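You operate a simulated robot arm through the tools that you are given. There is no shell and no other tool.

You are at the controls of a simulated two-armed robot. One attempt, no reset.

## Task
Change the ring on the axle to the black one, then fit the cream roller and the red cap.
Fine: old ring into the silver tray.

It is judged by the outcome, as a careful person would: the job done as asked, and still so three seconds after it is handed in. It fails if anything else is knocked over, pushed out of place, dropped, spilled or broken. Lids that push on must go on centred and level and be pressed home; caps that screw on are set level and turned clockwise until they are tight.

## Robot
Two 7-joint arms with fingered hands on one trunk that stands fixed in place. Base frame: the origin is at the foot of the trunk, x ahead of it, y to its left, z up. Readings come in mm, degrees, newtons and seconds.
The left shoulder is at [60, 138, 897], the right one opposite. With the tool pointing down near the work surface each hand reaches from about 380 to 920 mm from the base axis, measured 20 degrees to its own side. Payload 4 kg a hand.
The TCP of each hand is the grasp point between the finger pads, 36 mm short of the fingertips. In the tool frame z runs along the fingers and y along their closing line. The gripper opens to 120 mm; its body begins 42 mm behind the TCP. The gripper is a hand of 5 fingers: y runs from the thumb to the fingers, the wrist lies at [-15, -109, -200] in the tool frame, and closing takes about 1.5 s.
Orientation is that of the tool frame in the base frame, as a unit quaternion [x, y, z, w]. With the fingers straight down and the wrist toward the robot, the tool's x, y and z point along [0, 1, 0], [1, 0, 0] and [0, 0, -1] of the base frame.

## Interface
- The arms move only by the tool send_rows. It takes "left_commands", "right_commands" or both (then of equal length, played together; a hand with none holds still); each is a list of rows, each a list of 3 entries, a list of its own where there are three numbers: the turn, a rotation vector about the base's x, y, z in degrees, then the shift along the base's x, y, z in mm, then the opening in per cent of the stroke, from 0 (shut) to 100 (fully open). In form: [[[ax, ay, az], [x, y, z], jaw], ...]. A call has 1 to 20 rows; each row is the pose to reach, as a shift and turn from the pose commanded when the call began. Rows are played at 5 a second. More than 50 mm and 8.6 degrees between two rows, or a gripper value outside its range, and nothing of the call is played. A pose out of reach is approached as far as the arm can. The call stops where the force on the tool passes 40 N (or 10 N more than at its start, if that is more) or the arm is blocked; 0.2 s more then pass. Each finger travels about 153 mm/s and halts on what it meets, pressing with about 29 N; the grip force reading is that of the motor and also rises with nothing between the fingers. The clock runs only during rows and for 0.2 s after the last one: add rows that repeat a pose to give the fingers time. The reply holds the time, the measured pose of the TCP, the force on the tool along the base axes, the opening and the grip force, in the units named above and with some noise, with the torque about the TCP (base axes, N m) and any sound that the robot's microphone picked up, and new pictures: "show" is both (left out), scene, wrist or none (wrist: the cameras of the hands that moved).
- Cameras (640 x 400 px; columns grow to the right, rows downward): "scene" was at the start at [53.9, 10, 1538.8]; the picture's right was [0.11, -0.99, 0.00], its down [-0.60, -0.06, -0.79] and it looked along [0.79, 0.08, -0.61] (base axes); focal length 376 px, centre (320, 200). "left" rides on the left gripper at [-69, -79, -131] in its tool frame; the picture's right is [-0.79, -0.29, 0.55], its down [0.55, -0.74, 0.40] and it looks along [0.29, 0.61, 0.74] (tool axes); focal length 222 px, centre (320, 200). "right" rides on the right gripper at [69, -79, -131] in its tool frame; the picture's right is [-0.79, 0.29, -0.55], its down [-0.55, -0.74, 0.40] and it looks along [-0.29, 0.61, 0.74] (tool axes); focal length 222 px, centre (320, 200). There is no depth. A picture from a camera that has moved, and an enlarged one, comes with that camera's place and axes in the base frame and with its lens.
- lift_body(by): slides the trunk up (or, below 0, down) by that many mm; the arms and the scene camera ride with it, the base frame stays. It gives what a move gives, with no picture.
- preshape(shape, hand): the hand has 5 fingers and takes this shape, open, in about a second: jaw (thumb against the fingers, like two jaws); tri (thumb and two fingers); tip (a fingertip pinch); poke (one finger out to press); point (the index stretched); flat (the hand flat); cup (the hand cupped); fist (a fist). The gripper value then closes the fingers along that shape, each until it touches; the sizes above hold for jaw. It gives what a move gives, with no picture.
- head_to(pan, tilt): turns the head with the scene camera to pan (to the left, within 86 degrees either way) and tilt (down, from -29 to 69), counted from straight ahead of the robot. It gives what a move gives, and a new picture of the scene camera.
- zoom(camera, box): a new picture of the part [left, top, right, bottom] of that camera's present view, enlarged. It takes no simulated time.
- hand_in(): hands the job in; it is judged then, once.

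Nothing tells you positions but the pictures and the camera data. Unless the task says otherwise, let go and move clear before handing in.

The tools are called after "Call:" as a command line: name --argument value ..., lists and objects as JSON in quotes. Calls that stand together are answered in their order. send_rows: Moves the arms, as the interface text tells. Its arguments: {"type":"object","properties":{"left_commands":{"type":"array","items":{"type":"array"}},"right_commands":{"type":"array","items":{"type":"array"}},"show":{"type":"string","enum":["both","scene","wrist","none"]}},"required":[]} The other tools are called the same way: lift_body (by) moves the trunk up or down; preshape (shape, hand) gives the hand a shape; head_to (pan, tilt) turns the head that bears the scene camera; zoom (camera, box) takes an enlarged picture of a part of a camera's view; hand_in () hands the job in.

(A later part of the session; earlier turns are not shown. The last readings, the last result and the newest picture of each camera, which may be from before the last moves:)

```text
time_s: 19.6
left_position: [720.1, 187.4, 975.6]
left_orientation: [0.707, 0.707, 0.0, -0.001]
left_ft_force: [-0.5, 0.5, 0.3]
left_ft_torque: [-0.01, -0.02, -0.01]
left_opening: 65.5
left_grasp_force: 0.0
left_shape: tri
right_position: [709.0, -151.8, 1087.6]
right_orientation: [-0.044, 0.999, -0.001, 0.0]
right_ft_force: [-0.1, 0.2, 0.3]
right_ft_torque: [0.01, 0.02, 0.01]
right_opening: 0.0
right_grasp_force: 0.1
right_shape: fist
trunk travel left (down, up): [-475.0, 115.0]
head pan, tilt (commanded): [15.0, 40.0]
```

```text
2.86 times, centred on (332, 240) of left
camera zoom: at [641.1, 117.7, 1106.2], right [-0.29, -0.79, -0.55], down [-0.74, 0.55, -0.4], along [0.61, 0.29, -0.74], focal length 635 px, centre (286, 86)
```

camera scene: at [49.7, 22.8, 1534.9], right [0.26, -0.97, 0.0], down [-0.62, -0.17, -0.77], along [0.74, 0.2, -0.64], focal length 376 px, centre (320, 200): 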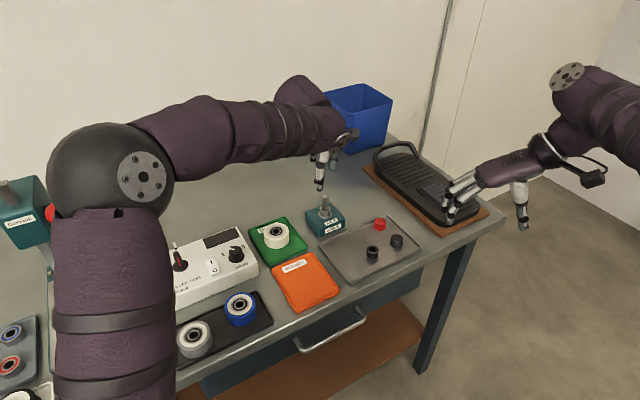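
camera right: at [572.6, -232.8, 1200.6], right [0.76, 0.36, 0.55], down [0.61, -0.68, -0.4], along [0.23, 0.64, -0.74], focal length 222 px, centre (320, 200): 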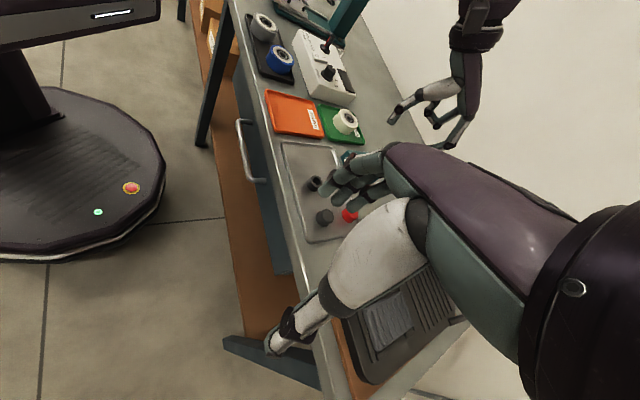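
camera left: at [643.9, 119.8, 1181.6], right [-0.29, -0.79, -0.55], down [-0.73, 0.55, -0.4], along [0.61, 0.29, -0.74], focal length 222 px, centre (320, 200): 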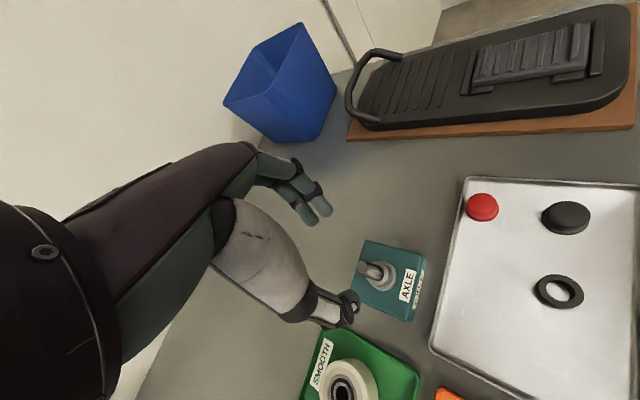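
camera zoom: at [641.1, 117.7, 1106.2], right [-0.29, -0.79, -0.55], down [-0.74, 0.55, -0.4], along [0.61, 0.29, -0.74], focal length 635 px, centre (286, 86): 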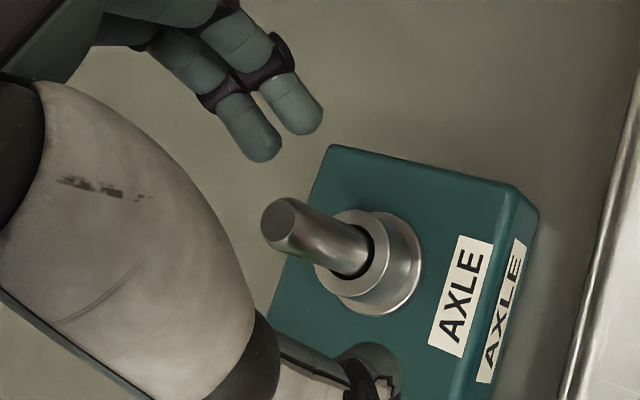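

The shaft axis is near (718.5, 188.5), and the hand is centred to within about 1.5 mm. I'll lower it so the fingertips reach ring height and check from the side.

Call:
send_rows --left_commands '[[[0, 0, 0], [-1.5, 0, -8], 55], [[0, 0, 0], [-1.5, 0, -16], 50], [[0, 0, 0], [-1.5, 0, -23], 45], [[0, 0, 0], [-1.5, 0, -23], 40], [[0, 0, 0], [-1.5, 0, -23], 40]]' --show "none"

Call:
zoom --camera "right" --box '[300, 100, 396, 170]'

Call:
zoom --camera "scene" --box '[295, 170, 359, 235]'

Call:
zoom --camera "left" --box '[260, 170, 404, 310]'

```text
time_s: 20.8
left_position: [718.4, 186.7, 952.7]
left_orientation: [0.707, 0.707, 0.0, 0.0]
left_ft_force: [0.0, 0.1, 0.6]
left_ft_torque: [-0.02, 0.0, 0.0]
left_opening: 48.0
left_grasp_force: 0.1
left_shape: tri
right_position: [710.0, -151.6, 1087.1]
right_orientation: [-0.044, 0.999, 0.001, 0.0]
right_ft_force: [1.3, 0.2, 0.4]
right_ft_torque: [0.01, 0.01, 0.04]
right_opening: 0.3
right_grasp_force: 0.0
right_shape: fist
trunk travel left (down, up): [-475.0, 115.0]
head pan, tilt (commanded): [15.0, 40.0]
```

```text
5.71 times, centred on (348, 135) of right
camera zoom: at [647.5, -235.8, 1217.9], right [0.76, 0.36, 0.55], down [0.61, -0.68, -0.4], along [0.23, 0.64, -0.74], focal length 1269 px, centre (160, 571)
```

zoom: 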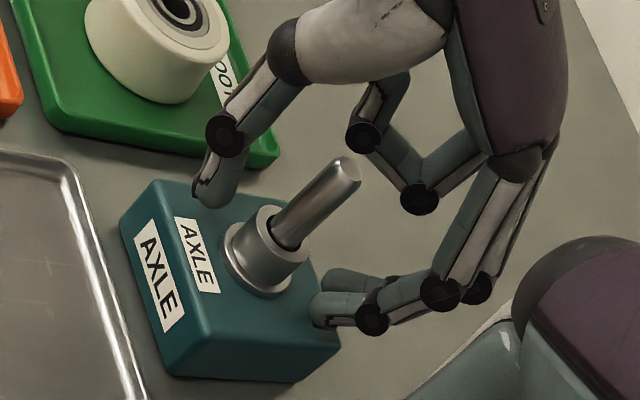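

```text
6.15 times, centred on (327, 202) of scene
camera zoom: at [50.0, 22.8, 1534.8], right [0.26, -0.97, 0.0], down [-0.62, -0.17, -0.77], along [0.74, 0.2, -0.64], focal length 2311 px, centre (277, 185)
```

zoom: 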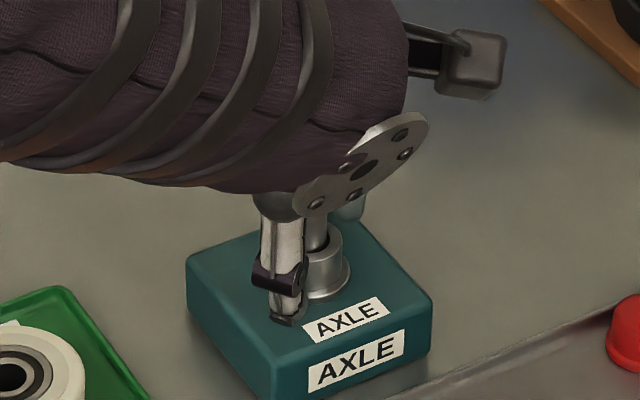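

```text
2.86 times, centred on (332, 240) of left
camera zoom: at [639.7, 117.5, 1083.3], right [-0.29, -0.78, -0.55], down [-0.74, 0.55, -0.4], along [0.61, 0.29, -0.74], focal length 635 px, centre (286, 86)
```

zoom: 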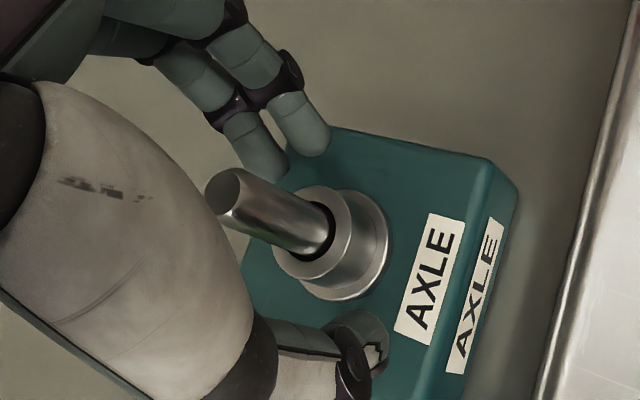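

The thumb end is near flange level (~907) and the finger ends are slightly higher. I'll raise 3 mm so the thumb clears the flange, then close to just short of contact and check.

Call:
send_rows --left_commands '[[[0, 0, 0], [0, 0, 3], 40], [[0, 0, 0], [0, 0, 3], 34], [[0, 0, 0], [0, 0, 3], 30], [[0, 0, 0], [0, 0, 3], 30]]' --show "none"

Call:
zoom --camera "right" --box '[310, 110, 374, 156]'

Call:
zoom --camera "left" --box '[280, 190, 376, 280]'

```text
time_s: 21.8
left_position: [720.8, 188.4, 956.1]
left_orientation: [0.707, 0.707, 0.0, 0.0]
left_ft_force: [0.5, 0.1, 0.0]
left_ft_torque: [0.01, -0.03, -0.01]
left_opening: 36.6
left_grasp_force: 0.1
left_shape: tri
right_position: [709.3, -150.3, 1086.7]
right_orientation: [-0.043, 0.999, 0.0, 0.0]
right_ft_force: [0.6, -0.1, -0.2]
right_ft_torque: [0.04, 0.03, -0.04]
right_opening: 0.0
right_grasp_force: 0.1
right_shape: fist
trunk travel left (down, up): [-475.0, 115.0]
head pan, tilt (commanded): [15.0, 40.0]
```

```text
8.70 times, centred on (342, 133) of right
camera zoom: at [647.4, -235.8, 1217.9], right [0.76, 0.36, 0.55], down [0.61, -0.68, -0.4], along [0.23, 0.64, -0.74], focal length 1932 px, centre (129, 783)
```

zoom: 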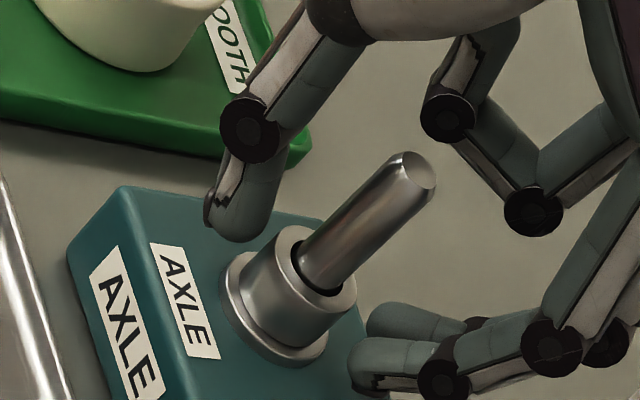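

```text
4.44 times, centred on (328, 235) of left
camera zoom: at [640.5, 117.7, 1086.0], right [-0.29, -0.78, -0.55], down [-0.74, 0.55, -0.4], along [0.61, 0.29, -0.74], focal length 987 px, centre (284, 44)
```

zoom: 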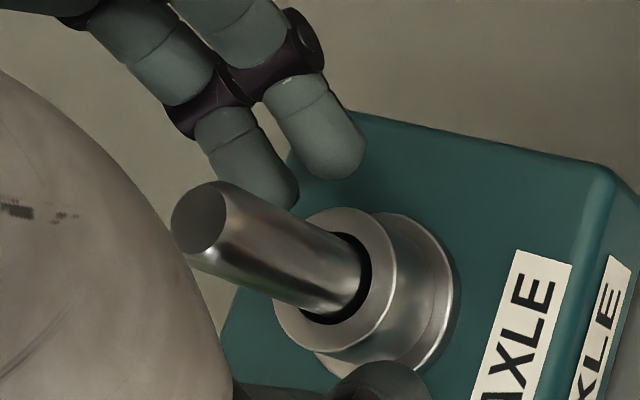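

The fingers bracket the ring. I'll close on it now.

Call:
send_rows --left_commands '[[[0, 0, 0], [0, 0, 0], 24], [[0, 0, 0], [0, 0, 0], 18], [[0, 0, 0], [0, 0, 0], 10], [[0, 0, 0], [0, 0, 0], 10], [[0, 0, 0], [0, 0, 0], 10], [[0, 0, 0], [0, 0, 0], 10]]' --show "none"

Call:
zoom --camera "right" --box '[310, 110, 374, 156]'

Call:
zoom --camera "left" --box '[280, 190, 376, 280]'

```text
time_s: 23.2
left_position: [720.1, 187.7, 955.1]
left_orientation: [0.707, 0.707, 0.0, 0.001]
left_ft_force: [-1.3, 0.2, -1.3]
left_ft_torque: [0.04, 0.0, 0.03]
left_opening: 18.1
left_grasp_force: 29.0
left_shape: tri
right_position: [708.9, -151.6, 1087.4]
right_orientation: [-0.043, 0.999, 0.001, -0.001]
right_ft_force: [0.5, -0.8, 0.0]
right_ft_torque: [-0.02, 0.02, 0.04]
right_opening: 0.1
right_grasp_force: 0.1
right_shape: fist
trunk travel left (down, up): [-475.0, 115.0]
head pan, tilt (commanded): [15.0, 40.0]
```

```text
8.70 times, centred on (342, 133) of right
camera zoom: at [647.3, -235.7, 1218.0], right [0.76, 0.36, 0.55], down [0.61, -0.68, -0.4], along [0.23, 0.64, -0.74], focal length 1932 px, centre (129, 783)
```

zoom: 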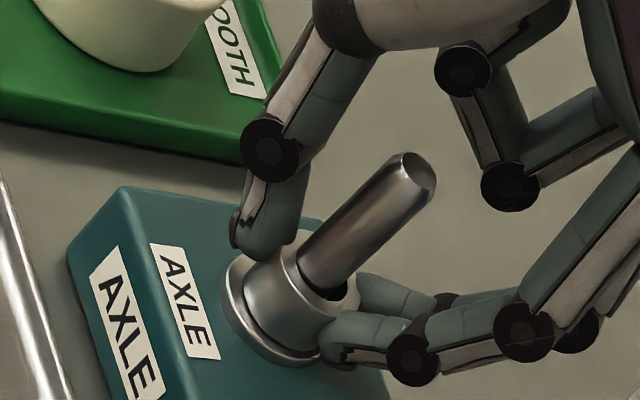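

```text
4.44 times, centred on (328, 235) of left
camera zoom: at [640.4, 117.9, 1085.9], right [-0.29, -0.78, -0.55], down [-0.74, 0.55, -0.4], along [0.61, 0.29, -0.74], focal length 987 px, centre (284, 44)
```

zoom: 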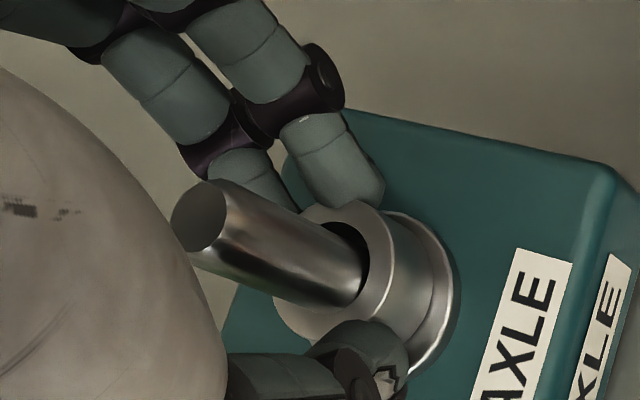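

The ring is gripped (29 N). I'll lift 20 mm gently and check that it comes up with the hand.

Call:
send_rows --left_commands '[[[0, 0, 0], [0, 0, 3], 10], [[0, 0, 0], [0, 0, 7], 10], [[0, 0, 0], [0, 0, 12], 10], [[0, 0, 0], [0, 0, 18], 10]]' --show "none"

Call:
zoom --camera "right" --box '[310, 110, 374, 156]'

Call:
zoom --camera "left" --box '[280, 190, 376, 280]'

```text
time_s: 24.2
left_position: [719.2, 188.2, 974.1]
left_orientation: [0.707, 0.707, 0.0, 0.0]
left_ft_force: [-2.6, 1.2, -0.4]
left_ft_torque: [0.05, 0.05, 0.01]
left_opening: 18.0
left_grasp_force: 28.8
left_shape: tri
right_position: [708.8, -150.8, 1087.3]
right_orientation: [-0.043, 0.999, 0.0, 0.0]
right_ft_force: [0.2, -0.2, -0.2]
right_ft_torque: [-0.03, 0.02, -0.02]
right_opening: 0.1
right_grasp_force: 0.1
right_shape: fist
trunk travel left (down, up): [-475.0, 115.0]
head pan, tilt (commanded): [15.0, 40.0]
```

```text
8.70 times, centred on (342, 133) of right
camera zoom: at [647.3, -235.6, 1218.1], right [0.76, 0.36, 0.55], down [0.61, -0.68, -0.4], along [0.23, 0.64, -0.74], focal length 1932 px, centre (129, 783)
```

zoom: 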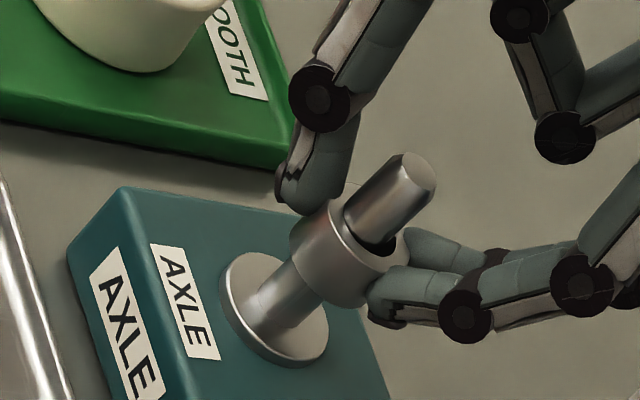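

```text
4.44 times, centred on (328, 235) of left
camera zoom: at [640.6, 118.1, 1105.1], right [-0.29, -0.79, -0.55], down [-0.74, 0.55, -0.4], along [0.61, 0.29, -0.74], focal length 987 px, centre (284, 44)
```

zoom: 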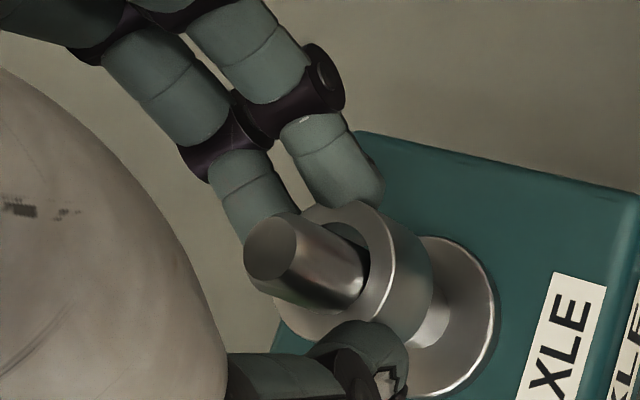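

The ring lifts cleanly. I'll raise it clear of the shaft and carry it over the free end of the silver tray, around (612, 111).

Call:
send_rows --left_commands '[[[0, 0, 0], [0, 0, 15], 10], [[0, 0, 0], [0, 0, 30], 10], [[0, 0, 0], [0, 0, 45], 10], [[0, 0, 0], [0, 0, 62], 10], [[0, 0, 0], [-15, -11, 66], 10], [[0, 0, 0], [-40, -29, 66], 10], [[0, 0, 0], [-67, -48, 60], 10], [[0, 0, 0], [-90, -65, 45], 10], [[0, 0, 0], [-107, -77, 25], 10], [[0, 0, 0], [-107, -77, 0], 10], [[0, 0, 0], [-107, -77, -14], 10], [[0, 0, 0], [-107, -77, -14], 10]]' --show "both"

Call:
zoom --camera "right" --box '[200, 80, 360, 190]'

Call:
zoom --camera "scene" --box '[310, 200, 420, 300]'

```text
time_s: 26.8
left_position: [612.3, 113.5, 956.7]
left_orientation: [0.707, 0.707, 0.0, 0.001]
left_ft_force: [-0.2, 0.5, -1.0]
left_ft_torque: [-0.01, 0.01, 0.0]
left_opening: 18.0
left_grasp_force: 29.1
left_shape: tri
right_position: [709.0, -150.7, 1087.0]
right_orientation: [-0.044, 0.999, -0.001, 0.0]
right_ft_force: [0.1, 0.3, 0.3]
right_ft_torque: [0.01, 0.03, 0.01]
right_opening: 0.0
right_grasp_force: 0.1
right_shape: fist
trunk travel left (down, up): [-475.0, 115.0]
head pan, tilt (commanded): [15.0, 40.0]
camera scene: at [49.9, 22.8, 1534.8], right [0.26, -0.97, 0.0], down [-0.62, -0.17, -0.77], along [0.74, 0.2, -0.64], focal length 376 px, centre (320, 200)
camera left: at [533.2, 42.9, 1087.5], right [-0.29, -0.79, -0.55], down [-0.74, 0.55, -0.4], along [0.61, 0.29, -0.74], focal length 222 px, centre (320, 200)
```

scene: 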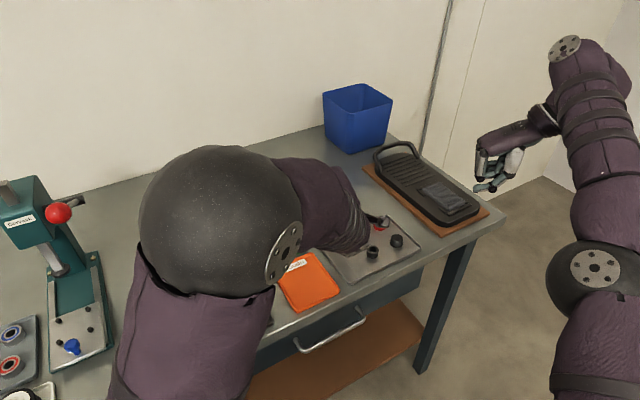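
left: 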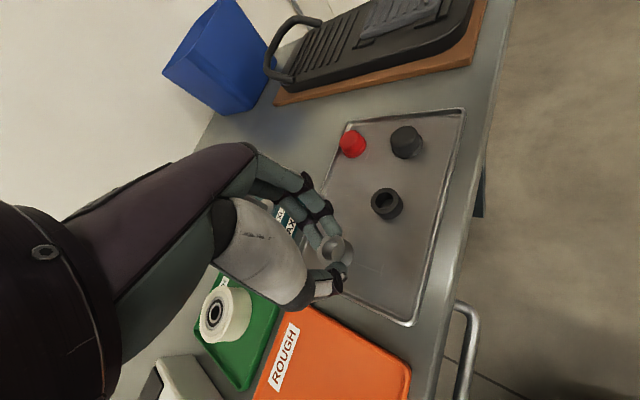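

```text
3.64 times, centred on (280, 135) of right
camera zoom: at [647.4, -235.7, 1218.0], right [0.76, 0.36, 0.55], down [0.61, -0.68, -0.4], along [0.23, 0.64, -0.74], focal length 808 px, centre (466, 436)
```

zoom: 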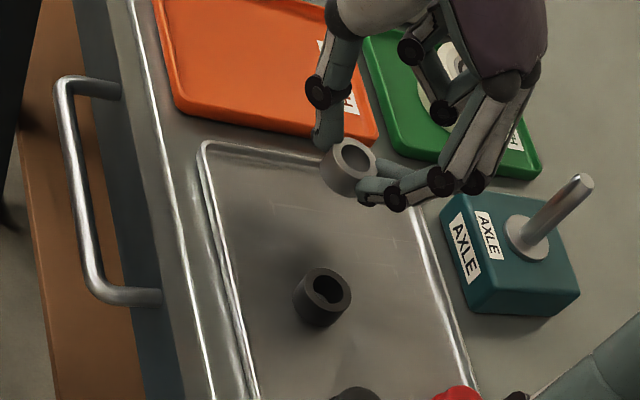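

```text
4.00 times, centred on (365, 250) of scene
camera zoom: at [49.9, 22.8, 1534.8], right [0.26, -0.97, 0.0], down [-0.62, -0.17, -0.77], along [0.74, 0.2, -0.64], focal length 1502 px, centre (140, 0)
```

zoom: 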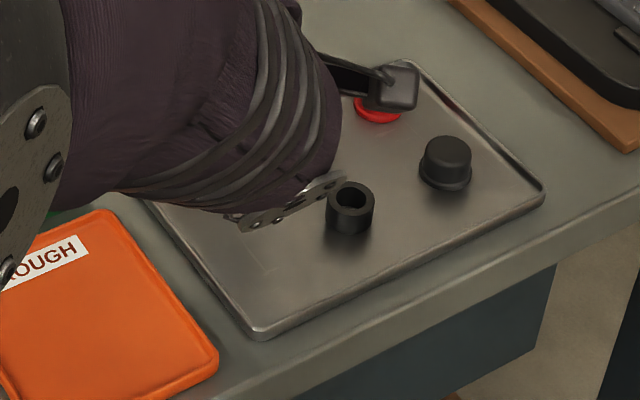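

The ring is still held and is over the tray's empty end. I'll shift slightly farther from the rim and lower to just above the tray floor.

Call:
send_rows --left_commands '[[[0, 0, 0], [8, -6, -4], 10], [[0, 0, 0], [8, -6, -10], 10], [[0, 0, 0], [8, -6, -16], 10], [[0, 0, 0], [8, -6, -20], 10], [[0, 0, 0], [8, -6, -20], 10]]' --show "none"

Call:
zoom --camera "right" --box '[240, 90, 320, 150]'

Call:
zoom --camera "left" --box '[260, 180, 404, 300]'

```text
time_s: 28.0
left_position: [619.9, 104.6, 938.3]
left_orientation: [0.708, 0.707, 0.0, 0.0]
left_ft_force: [0.4, -0.4, -1.2]
left_ft_torque: [-0.01, -0.01, 0.0]
left_opening: 17.6
left_grasp_force: 29.0
left_shape: tri
right_position: [709.0, -151.4, 1087.2]
right_orientation: [-0.043, 0.999, -0.001, 0.0]
right_ft_force: [-0.2, -0.5, 0.0]
right_ft_torque: [-0.01, 0.02, -0.03]
right_opening: 0.1
right_grasp_force: 0.1
right_shape: fist
trunk travel left (down, up): [-475.0, 115.0]
head pan, tilt (commanded): [15.0, 40.0]
```

```text
6.67 times, centred on (280, 120) of right
camera zoom: at [647.4, -235.8, 1218.0], right [0.76, 0.36, 0.55], down [0.61, -0.68, -0.4], along [0.23, 0.64, -0.74], focal length 1481 px, centre (587, 733)
```

zoom: 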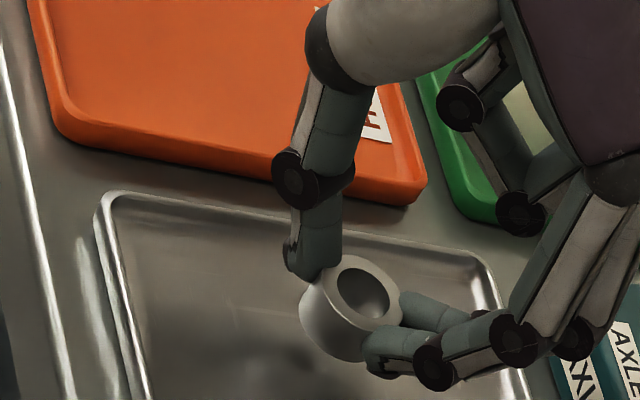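

```text
3.33 times, centred on (332, 240) of left
camera zoom: at [540.1, 34.7, 1069.3], right [-0.29, -0.78, -0.55], down [-0.74, 0.55, -0.4], along [0.61, 0.29, -0.74], focal length 740 px, centre (280, 67)
```

zoom: 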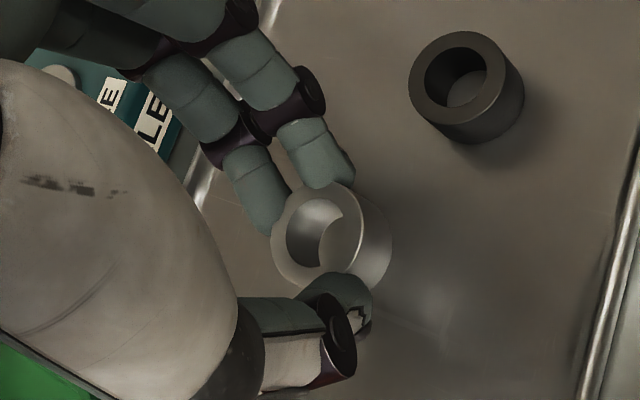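

The ring is inside the tray, a few millimetres above the floor. I'll lower it in small steps, watching the force for contact.

Call:
send_rows --left_commands '[[[0, 0, 0], [0, 0, -1.5], 10], [[0, 0, 0], [0, 0, -3], 10], [[0, 0, 0], [0, 0, -4.5], 10]]' --show "none"

Call:
zoom --camera "right" --box '[250, 105, 314, 150]'

Call:
zoom --camera "left" --box '[290, 200, 370, 270]'

```text
time_s: 28.8
left_position: [619.6, 104.7, 934.6]
left_orientation: [0.707, 0.707, 0.0, 0.0]
left_ft_force: [-0.7, 0.1, -0.5]
left_ft_torque: [0.0, -0.03, 0.01]
left_opening: 18.2
left_grasp_force: 29.5
left_shape: tri
right_position: [710.6, -149.7, 1087.9]
right_orientation: [-0.043, 0.999, 0.0, 0.0]
right_ft_force: [-0.3, -0.3, 0.6]
right_ft_torque: [0.02, 0.0, -0.01]
right_opening: 0.0
right_grasp_force: 0.0
right_shape: fist
trunk travel left (down, up): [-475.0, 115.0]
head pan, tilt (commanded): [15.0, 40.0]
```

```text
8.89 times, centred on (282, 128) of right
camera zoom: at [647.5, -235.9, 1217.9], right [0.76, 0.36, 0.55], down [0.61, -0.68, -0.4], along [0.23, 0.64, -0.74], focal length 1974 px, centre (658, 844)
```

zoom: 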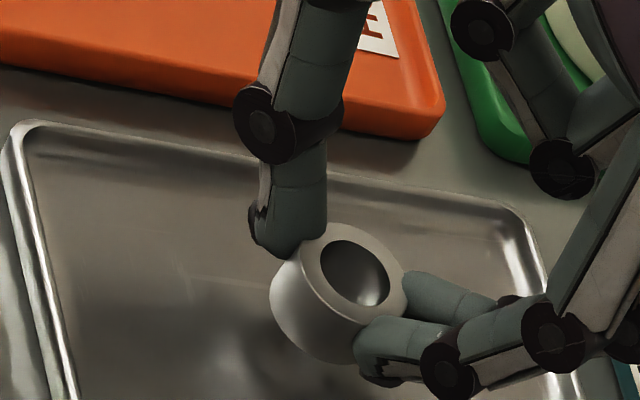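

```text
5.71 times, centred on (330, 235) of left
camera zoom: at [541.1, 34.4, 1064.9], right [-0.29, -0.78, -0.55], down [-0.73, 0.55, -0.4], along [0.61, 0.29, -0.74], focal length 1269 px, centre (263, 0)
```

zoom: 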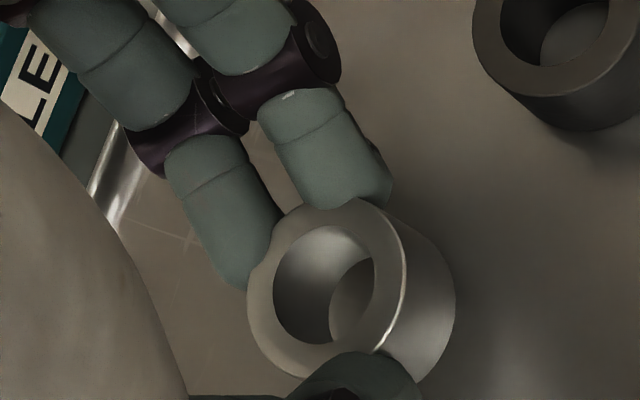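

Call:
send_rows --left_commands '[[[0, 0, 0], [0, 0, -1], 10], [[0, 0, 0], [0, 0, -2], 10], [[0, 0, 0], [0, 0, -3], 10]]' --show "none"

Call:
zoom --camera "right" --box '[250, 105, 314, 150]'

```text
time_s: 29.6
left_position: [620.6, 106.2, 931.7]
left_orientation: [0.707, 0.707, 0.0, 0.0]
left_ft_force: [0.2, 0.1, -1.5]
left_ft_torque: [-0.04, 0.03, 0.0]
left_opening: 18.0
left_grasp_force: 28.9
left_shape: tri
right_position: [709.8, -152.6, 1087.4]
right_orientation: [-0.044, 0.999, 0.0, 0.001]
right_ft_force: [0.2, 0.0, 0.4]
right_ft_torque: [0.03, -0.02, -0.01]
right_opening: 0.0
right_grasp_force: 0.1
right_shape: fist
trunk travel left (down, up): [-475.0, 115.0]
head pan, tilt (commanded): [15.0, 40.0]
```

```text
8.89 times, centred on (282, 128) of right
camera zoom: at [647.5, -235.8, 1217.9], right [0.76, 0.36, 0.55], down [0.61, -0.68, -0.4], along [0.23, 0.64, -0.74], focal length 1974 px, centre (658, 844)
```

zoom: 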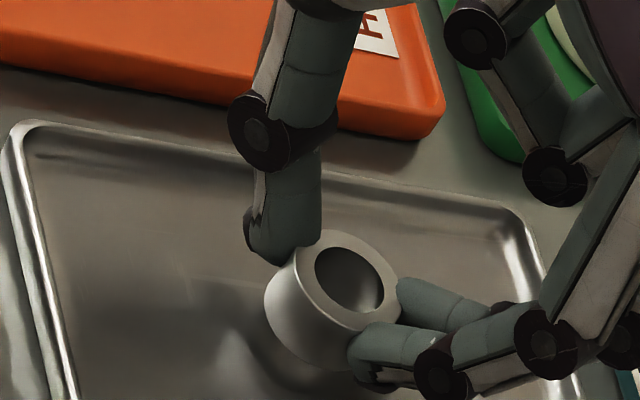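

Call:
send_rows --left_commands '[[[0, 0, 0], [0, 0, -1], 10], [[0, 0, 0], [0, 0, -2], 10], [[0, 0, 0], [0, 0, -3], 10]]' --show "none"

Call:
zoom --camera "right" --box '[250, 105, 314, 150]'

```text
time_s: 30.4
left_position: [619.8, 105.0, 927.6]
left_orientation: [0.708, 0.707, 0.0, 0.0]
left_ft_force: [-0.5, -0.2, -0.3]
left_ft_torque: [0.01, -0.01, 0.02]
left_opening: 17.9
left_grasp_force: 28.6
left_shape: tri
right_position: [709.7, -150.9, 1087.0]
right_orientation: [-0.044, 0.999, 0.0, 0.0]
right_ft_force: [0.0, -0.9, 0.0]
right_ft_torque: [0.0, 0.01, 0.01]
right_opening: 0.0
right_grasp_force: 0.0
right_shape: fist
trunk travel left (down, up): [-475.0, 115.0]
head pan, tilt (commanded): [15.0, 40.0]
```

```text
8.89 times, centred on (282, 128) of right
camera zoom: at [647.4, -235.9, 1217.9], right [0.76, 0.36, 0.55], down [0.61, -0.68, -0.4], along [0.23, 0.64, -0.74], focal length 1974 px, centre (658, 844)
```

zoom: 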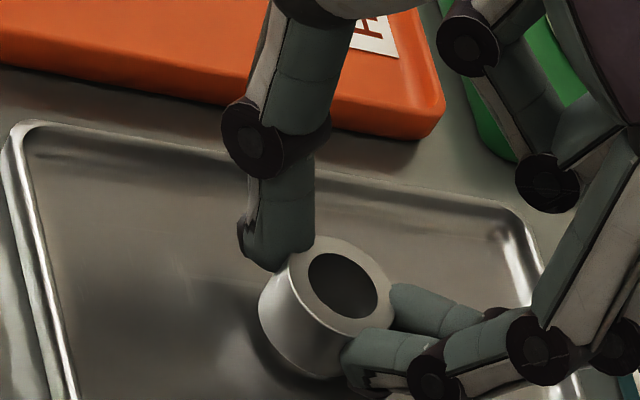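

Call:
send_rows --left_commands '[[[0, 0, 0], [0, 0, -1], 10], [[0, 0, 0], [0, 0, -2], 10], [[0, 0, 0], [0, 0, -2], 10]]' --show "none"

Call:
zoom --camera "right" --box '[250, 105, 314, 150]'

Call:
zoom --camera "left" --box '[290, 200, 370, 270]'

```text
time_s: 31.2
left_position: [619.5, 104.7, 925.6]
left_orientation: [0.707, 0.707, 0.0, 0.0]
left_ft_force: [0.8, 0.3, -0.9]
left_ft_torque: [-0.02, 0.05, 0.01]
left_opening: 18.0
left_grasp_force: 28.9
left_shape: tri
right_position: [708.3, -150.6, 1086.3]
right_orientation: [-0.044, 0.999, 0.0, 0.0]
right_ft_force: [0.2, -0.6, -0.4]
right_ft_torque: [-0.01, 0.01, 0.0]
right_opening: 0.0
right_grasp_force: 0.0
right_shape: fist
trunk travel left (down, up): [-475.0, 115.0]
head pan, tilt (commanded): [15.0, 40.0]
```

```text
8.89 times, centred on (282, 128) of right
camera zoom: at [647.4, -235.8, 1217.9], right [0.76, 0.36, 0.55], down [0.61, -0.68, -0.4], along [0.23, 0.64, -0.74], focal length 1974 px, centre (658, 844)
```

zoom: 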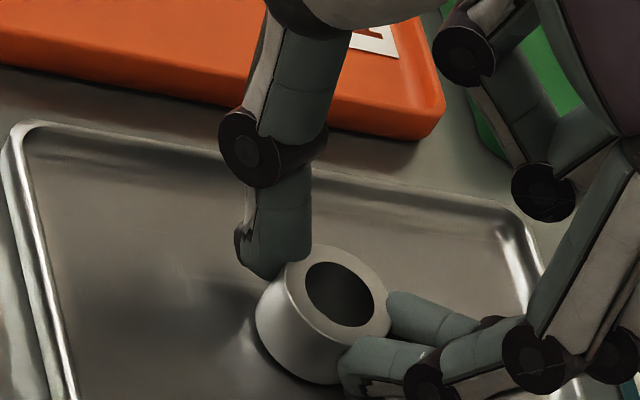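

```text
5.71 times, centred on (330, 235) of left
camera zoom: at [541.0, 34.6, 1057.0], right [-0.29, -0.79, -0.55], down [-0.74, 0.55, -0.4], along [0.61, 0.29, -0.74], focal length 1269 px, centre (263, 0)
```

zoom: 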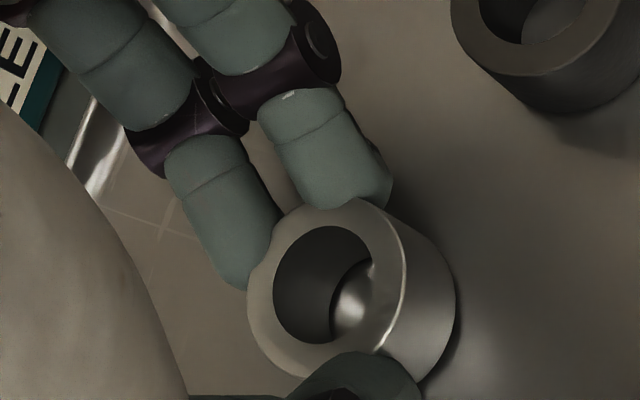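

Call:
send_rows --left_commands '[[[0, 0, 0], [0, 0, -0.7], 10], [[0, 0, 0], [0, 0, -1.4], 10], [[0, 0, 0], [0, 0, -2], 10]]' --show "none"

Call:
zoom --camera "right" --box '[250, 105, 314, 150]'

```text
time_s: 32.0
left_position: [621.4, 106.4, 925.4]
left_orientation: [0.707, 0.707, 0.0, 0.0]
left_ft_force: [-0.1, 0.3, 1.5]
left_ft_torque: [0.02, -0.01, -0.02]
left_opening: 17.9
left_grasp_force: 29.4
left_shape: tri
right_position: [709.1, -151.2, 1087.6]
right_orientation: [-0.043, 0.999, -0.001, -0.001]
right_ft_force: [0.2, -0.3, -0.4]
right_ft_torque: [-0.02, -0.03, -0.04]
right_opening: 0.0
right_grasp_force: 0.1
right_shape: fist
trunk travel left (down, up): [-475.0, 115.0]
head pan, tilt (commanded): [15.0, 40.0]
```

```text
8.89 times, centred on (282, 128) of right
camera zoom: at [647.3, -235.8, 1218.0], right [0.76, 0.36, 0.55], down [0.61, -0.68, -0.4], along [0.23, 0.64, -0.74], focal length 1974 px, centre (658, 844)
```

zoom: 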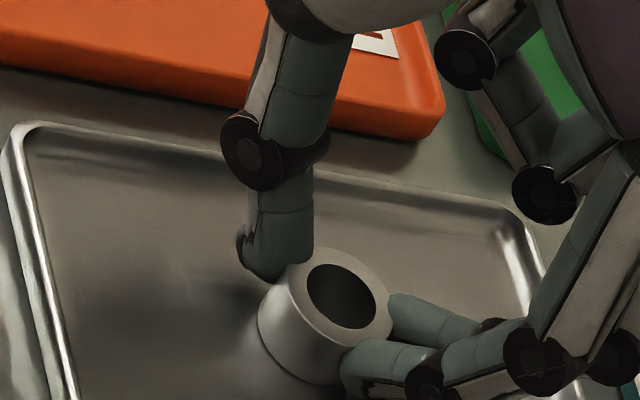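

Call:
send_rows --left_commands '[[[0, 0, 0], [0, 0, -0.7], 10], [[0, 0, 0], [0, 0, -1.4], 10]]' --show "none"

Call:
zoom --camera "right" --box '[250, 105, 314, 150]'

Call:
zoom --camera "left" --box '[290, 200, 370, 270]'

```text
time_s: 32.6
left_position: [619.8, 106.3, 924.7]
left_orientation: [0.707, 0.707, 0.001, 0.001]
left_ft_force: [-0.7, 1.1, 7.6]
left_ft_torque: [0.05, -0.02, 0.01]
left_opening: 18.1
left_grasp_force: 29.3
left_shape: tri
right_position: [708.1, -151.0, 1087.3]
right_orientation: [-0.045, 0.999, 0.0, 0.0]
right_ft_force: [-0.2, 0.3, 0.3]
right_ft_torque: [0.0, 0.01, -0.01]
right_opening: 0.0
right_grasp_force: 0.0
right_shape: fist
trunk travel left (down, up): [-475.0, 115.0]
head pan, tilt (commanded): [15.0, 40.0]
```

```text
8.89 times, centred on (282, 128) of right
camera zoom: at [646.9, -235.8, 1218.4], right [0.76, 0.36, 0.55], down [0.61, -0.68, -0.4], along [0.23, 0.64, -0.74], focal length 1974 px, centre (658, 844)
```

zoom: 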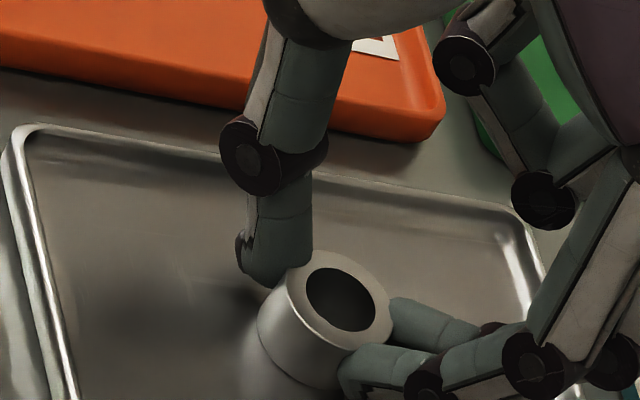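

```text
5.71 times, centred on (330, 235) of left
camera zoom: at [541.4, 35.6, 1054.8], right [-0.29, -0.79, -0.55], down [-0.73, 0.55, -0.4], along [0.61, 0.29, -0.74], focal length 1269 px, centre (263, 0)
```

zoom: 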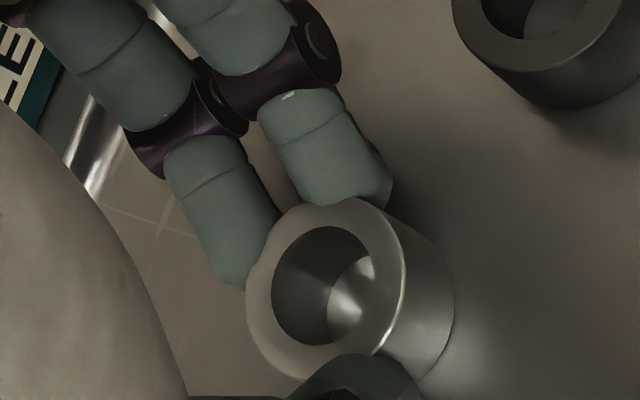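

The ring is resting on the tray floor (7.6 N contact). I'll open gently and back away upward.

Call:
send_rows --left_commands '[[[0, 0, 0], [0, 0, 0.5], 14], [[0, 0, 0], [0, 0, 0.5], 20], [[0, 0, 0], [0, 0, 0.5], 28], [[0, 0, 0], [0, 0, 0.5], 36], [[0, 0, 0], [0, 0, 0.5], 45], [[0, 0, 0], [0, 0, 0.5], 45], [[0, 0, 0], [0, 0, 15], 45], [[0, 0, 0], [0, 0, 40], 45], [[0, 0, 0], [0, 0, 70], 45], [[0, 0, 0], [0, 0, 70], 45]]' --show "none"

Call:
zoom --camera "right" --box '[200, 80, 360, 190]'

Call:
zoom --camera "left" --box '[260, 100, 484, 280]'

```text
time_s: 34.8
left_position: [623.1, 104.9, 993.2]
left_orientation: [0.707, 0.707, 0.0, 0.0]
left_ft_force: [0.1, 0.4, -0.7]
left_ft_torque: [-0.02, -0.05, 0.0]
left_opening: 54.0
left_grasp_force: 0.1
left_shape: tri
right_position: [709.0, -150.3, 1085.5]
right_orientation: [-0.044, 0.999, -0.001, 0.0]
right_ft_force: [0.4, 0.3, -0.2]
right_ft_torque: [0.0, -0.04, 0.0]
right_opening: 0.1
right_grasp_force: 0.1
right_shape: fist
trunk travel left (down, up): [-475.0, 115.0]
head pan, tilt (commanded): [15.0, 40.0]
```

```text
3.64 times, centred on (280, 135) of right
camera zoom: at [647.5, -235.8, 1217.8], right [0.76, 0.36, 0.55], down [0.61, -0.68, -0.4], along [0.23, 0.64, -0.74], focal length 808 px, centre (466, 436)
```

zoom: 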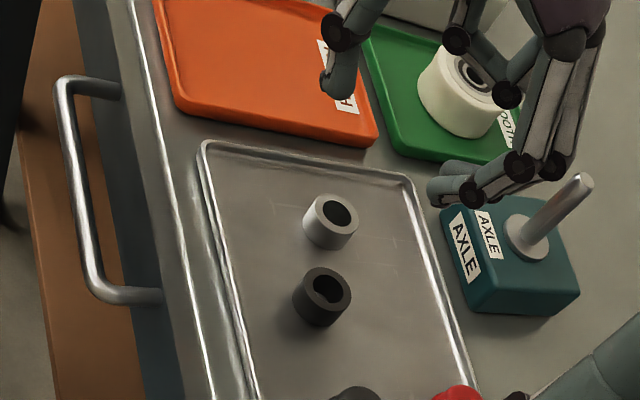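

```text
2.22 times, centred on (372, 190) of left
camera zoom: at [542.8, 34.8, 1124.3], right [-0.29, -0.79, -0.55], down [-0.74, 0.55, -0.4], along [0.61, 0.29, -0.74], focal length 494 px, centre (204, 222)
```

zoom: 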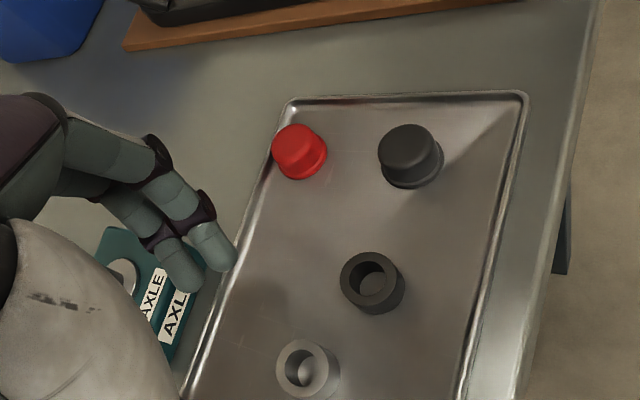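

The silver ring sits flat in the tray. The black ring is about (+23.5, −50) mm from it, so I'll move over it and check the alignment before descending.

Call:
send_rows --left_commands '[[[0, 0, 0], [8, -17, 0], 45], [[0, 0, 0], [16, -34, 0], 45], [[0, 0, 0], [23.5, -50, 0], 45], [[0, 0, 0], [23.5, -50, -20], 45], [[0, 0, 0], [23.5, -50, -40], 45], [[0, 0, 0], [23.5, -50, -40], 45]]' --show "none"

Call:
zoom --camera "right" --box '[200, 80, 360, 190]'

Call:
zoom --camera "left" --box '[260, 170, 404, 290]'

```text
time_s: 36.2
left_position: [643.0, 55.4, 953.2]
left_orientation: [0.707, 0.707, -0.001, 0.0]
left_ft_force: [0.5, 0.4, 0.6]
left_ft_torque: [0.03, 0.0, -0.01]
left_opening: 53.9
left_grasp_force: 0.0
left_shape: tri
right_position: [709.2, -150.8, 1087.2]
right_orientation: [-0.044, 0.999, 0.0, 0.0]
right_ft_force: [0.4, -0.2, 0.7]
right_ft_torque: [0.0, 0.03, 0.02]
right_opening: 0.0
right_grasp_force: 0.0
right_shape: fist
trunk travel left (down, up): [-475.0, 115.0]
head pan, tilt (commanded): [15.0, 40.0]
```

```text
3.64 times, centred on (280, 135) of right
camera zoom: at [647.3, -235.8, 1218.0], right [0.76, 0.36, 0.55], down [0.61, -0.68, -0.4], along [0.23, 0.64, -0.74], focal length 808 px, centre (466, 436)
```

zoom: 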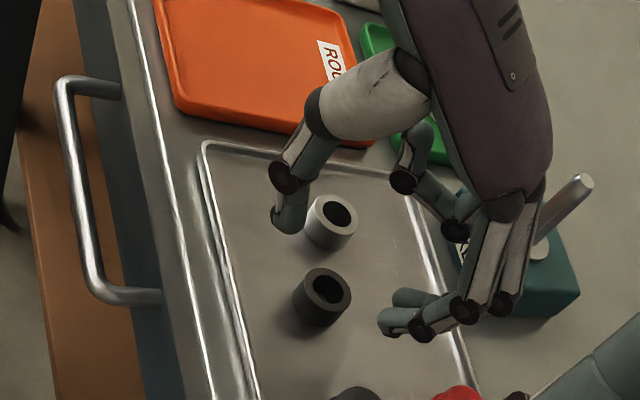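

```text
3.33 times, centred on (332, 230) of left
camera zoom: at [564.0, -15.2, 1082.7], right [-0.29, -0.79, -0.55], down [-0.74, 0.55, -0.4], along [0.61, 0.29, -0.74], focal length 740 px, centre (280, 100)
```

zoom: 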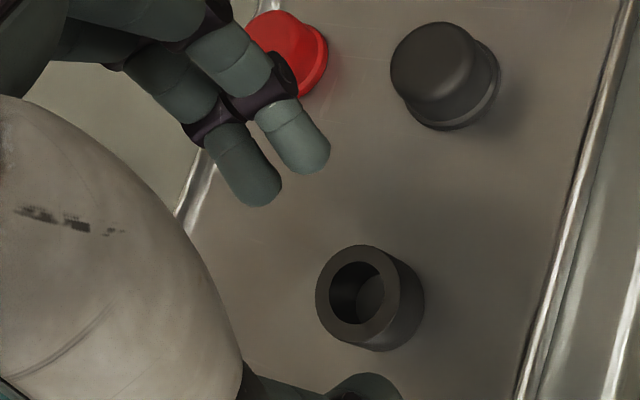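

The ring is well bracketed. With a small (+1.5, +1.5) correction I'll descend to grasp height and check.

Call:
send_rows --left_commands '[[[0, 0, 0], [1.5, 1.5, -8], 45], [[0, 0, 0], [1.5, 1.5, -16], 45], [[0, 0, 0], [1.5, 1.5, -22], 45], [[0, 0, 0], [1.5, 1.5, -26.5], 42], [[0, 0, 0], [1.5, 1.5, -26.5], 34], [[0, 0, 0], [1.5, 1.5, -26.5], 32]]' --show "none"

Call:
zoom --camera "right" --box '[240, 110, 320, 170]'

Call:
zoom --camera "left" --box '[280, 190, 376, 280]'

```text
time_s: 37.6
left_position: [646.0, 56.9, 924.7]
left_orientation: [0.706, 0.708, -0.001, 0.0]
left_ft_force: [0.8, 0.3, 0.2]
left_ft_torque: [-0.01, 0.02, -0.03]
left_opening: 39.0
left_grasp_force: 0.0
left_shape: tri
right_position: [709.7, -151.3, 1087.3]
right_orientation: [-0.043, 0.999, 0.0, 0.0]
right_ft_force: [0.3, 0.5, -0.1]
right_ft_torque: [-0.02, 0.03, 0.04]
right_opening: 0.0
right_grasp_force: 0.0
right_shape: fist
trunk travel left (down, up): [-475.0, 115.0]
head pan, tilt (commanded): [15.0, 40.0]
```

```text
6.67 times, centred on (280, 140) of right
camera zoom: at [647.4, -235.8, 1217.9], right [0.76, 0.36, 0.55], down [0.61, -0.68, -0.4], along [0.23, 0.64, -0.74], focal length 1481 px, centre (587, 600)
```

zoom: 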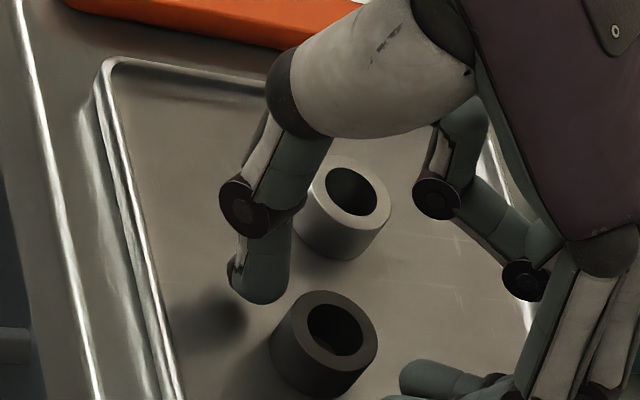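

```text
4.44 times, centred on (328, 235) of left
camera zoom: at [566.8, -13.1, 1056.3], right [-0.29, -0.78, -0.55], down [-0.74, 0.55, -0.4], along [0.61, 0.29, -0.74], focal length 987 px, centre (284, 44)
```

zoom: 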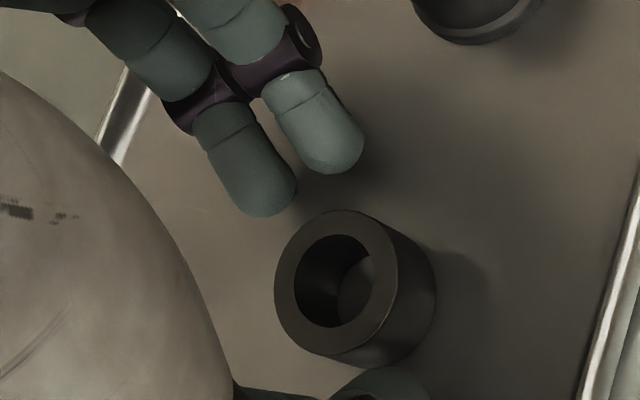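

The ring sits centred between the thumb and two fingers. I'll close on it.

Call:
send_rows --left_commands '[[[0, 0, 0], [0, 0, 0], 27], [[0, 0, 0], [0, 0, 0], 22], [[0, 0, 0], [0, 0, 0], 16], [[0, 0, 0], [0, 0, 0], 10], [[0, 0, 0], [0, 0, 0], 10], [[0, 0, 0], [0, 0, 0], 10], [[0, 0, 0], [0, 0, 0], 10]]' --show "none"

Call:
zoom --camera "right" --box '[240, 110, 320, 170]'

Call:
zoom --camera "left" --box '[280, 190, 376, 280]'

```text
time_s: 39.2
left_position: [646.9, 56.4, 925.3]
left_orientation: [0.707, 0.707, 0.0, 0.0]
left_ft_force: [0.2, -0.1, -0.9]
left_ft_torque: [0.01, 0.01, 0.0]
left_opening: 17.8
left_grasp_force: 28.3
left_shape: tri
right_position: [709.4, -150.9, 1087.1]
right_orientation: [-0.044, 0.999, 0.0, -0.001]
right_ft_force: [-1.2, 0.7, 0.5]
right_ft_torque: [0.0, 0.06, 0.02]
right_opening: 0.1
right_grasp_force: 0.1
right_shape: fist
trunk travel left (down, up): [-475.0, 115.0]
head pan, tilt (commanded): [15.0, 40.0]
```

```text
6.67 times, centred on (280, 140) of right
camera zoom: at [647.4, -235.8, 1217.9], right [0.76, 0.36, 0.55], down [0.61, -0.68, -0.4], along [0.23, 0.64, -0.74], focal length 1481 px, centre (587, 600)
```

zoom: 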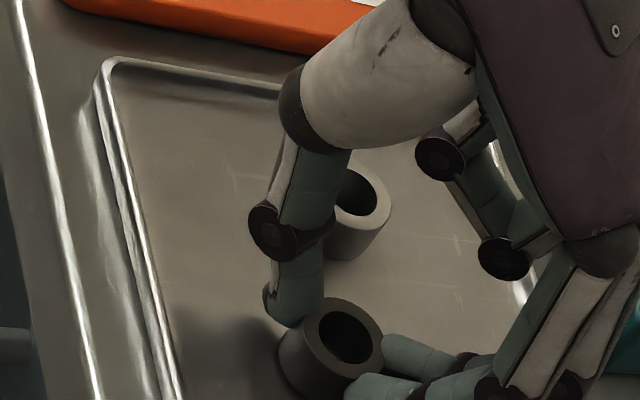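

```text
4.44 times, centred on (328, 235) of left
camera zoom: at [566.8, -13.1, 1056.4], right [-0.29, -0.78, -0.55], down [-0.74, 0.55, -0.4], along [0.61, 0.29, -0.74], focal length 987 px, centre (284, 44)
```

zoom: 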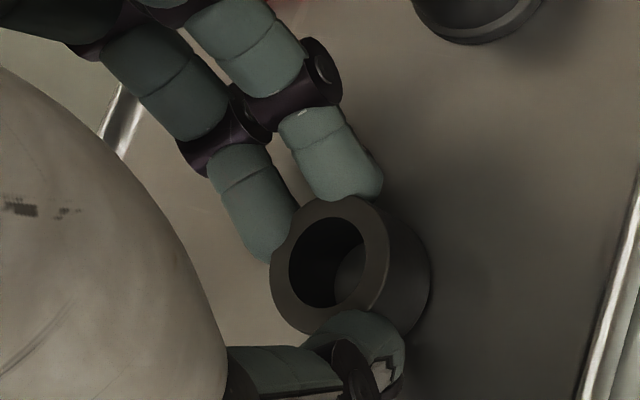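

The black ring is gripped at the same opening as the silver one. I'll lift it clear and carry it to just above the axle tip.

Call:
send_rows --left_commands '[[[0, 0, 0], [0, 0, 5], 10], [[0, 0, 0], [0, 0, 20], 10], [[0, 0, 0], [0, 0, 45], 10], [[0, 0, 0], [0, 0, 75], 10], [[0, 0, 0], [5, 10, 105], 10], [[0, 0, 0], [22, 40, 107], 10], [[0, 0, 0], [40, 72, 107], 10], [[0, 0, 0], [57, 102, 107], 10], [[0, 0, 0], [69, 123, 107], 10], [[0, 0, 0], [73, 131, 105], 10], [[0, 0, 0], [73, 131, 98], 10], [[0, 0, 0], [73, 131, 94], 10], [[0, 0, 0], [73, 131, 94], 10]]' --show "none"

Call:
zoom --camera "right" --box '[310, 90, 390, 150]'

Call:
zoom --camera "left" --box '[280, 190, 376, 280]'

Call:
zoom --camera "scene" --box '[300, 165, 348, 215]'

```text
time_s: 42.0
left_position: [718.3, 186.6, 1022.0]
left_orientation: [0.707, 0.707, 0.0, 0.0]
left_ft_force: [-0.8, 0.1, -0.8]
left_ft_torque: [-0.04, -0.04, -0.04]
left_opening: 17.7
left_grasp_force: 29.1
left_shape: tri
right_position: [709.9, -151.2, 1086.8]
right_orientation: [-0.044, 0.999, 0.0, 0.0]
right_ft_force: [-0.1, 0.5, 0.6]
right_ft_torque: [0.0, 0.01, 0.0]
right_opening: 0.1
right_grasp_force: 0.1
right_shape: fist
trunk travel left (down, up): [-475.0, 115.0]
head pan, tilt (commanded): [15.0, 40.0]
```

```text
6.67 times, centred on (350, 120) of right
camera zoom: at [647.4, -235.8, 1217.9], right [0.76, 0.36, 0.55], down [0.61, -0.68, -0.4], along [0.23, 0.64, -0.74], focal length 1481 px, centre (120, 733)
```

zoom: 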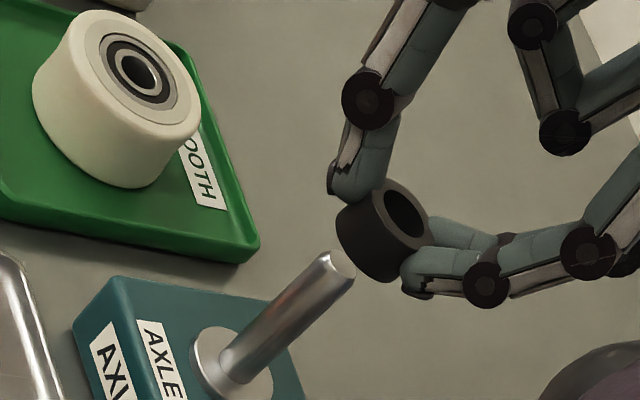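

```text
4.44 times, centred on (328, 235) of left
camera zoom: at [638.9, 116.6, 1152.7], right [-0.29, -0.79, -0.55], down [-0.74, 0.55, -0.4], along [0.61, 0.29, -0.74], focal length 987 px, centre (284, 44)
```

zoom: 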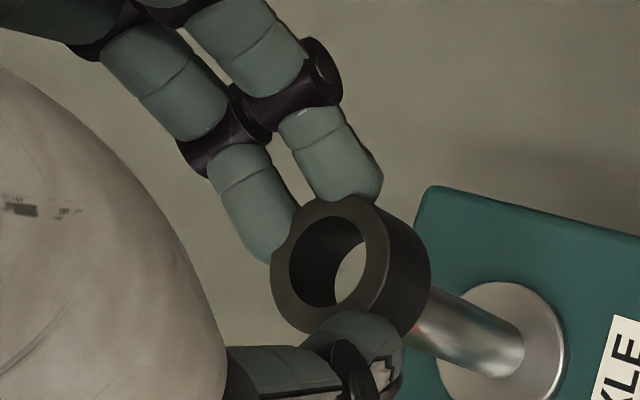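

```text
8.00 times, centred on (324, 190) of scene
camera zoom: at [50.0, 22.8, 1534.8], right [0.26, -0.97, 0.0], down [-0.62, -0.17, -0.77], along [0.74, 0.2, -0.64], focal length 3004 px, centre (288, 280)
```

zoom: 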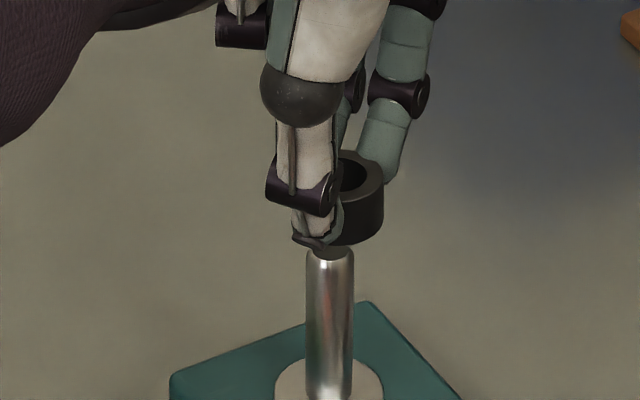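

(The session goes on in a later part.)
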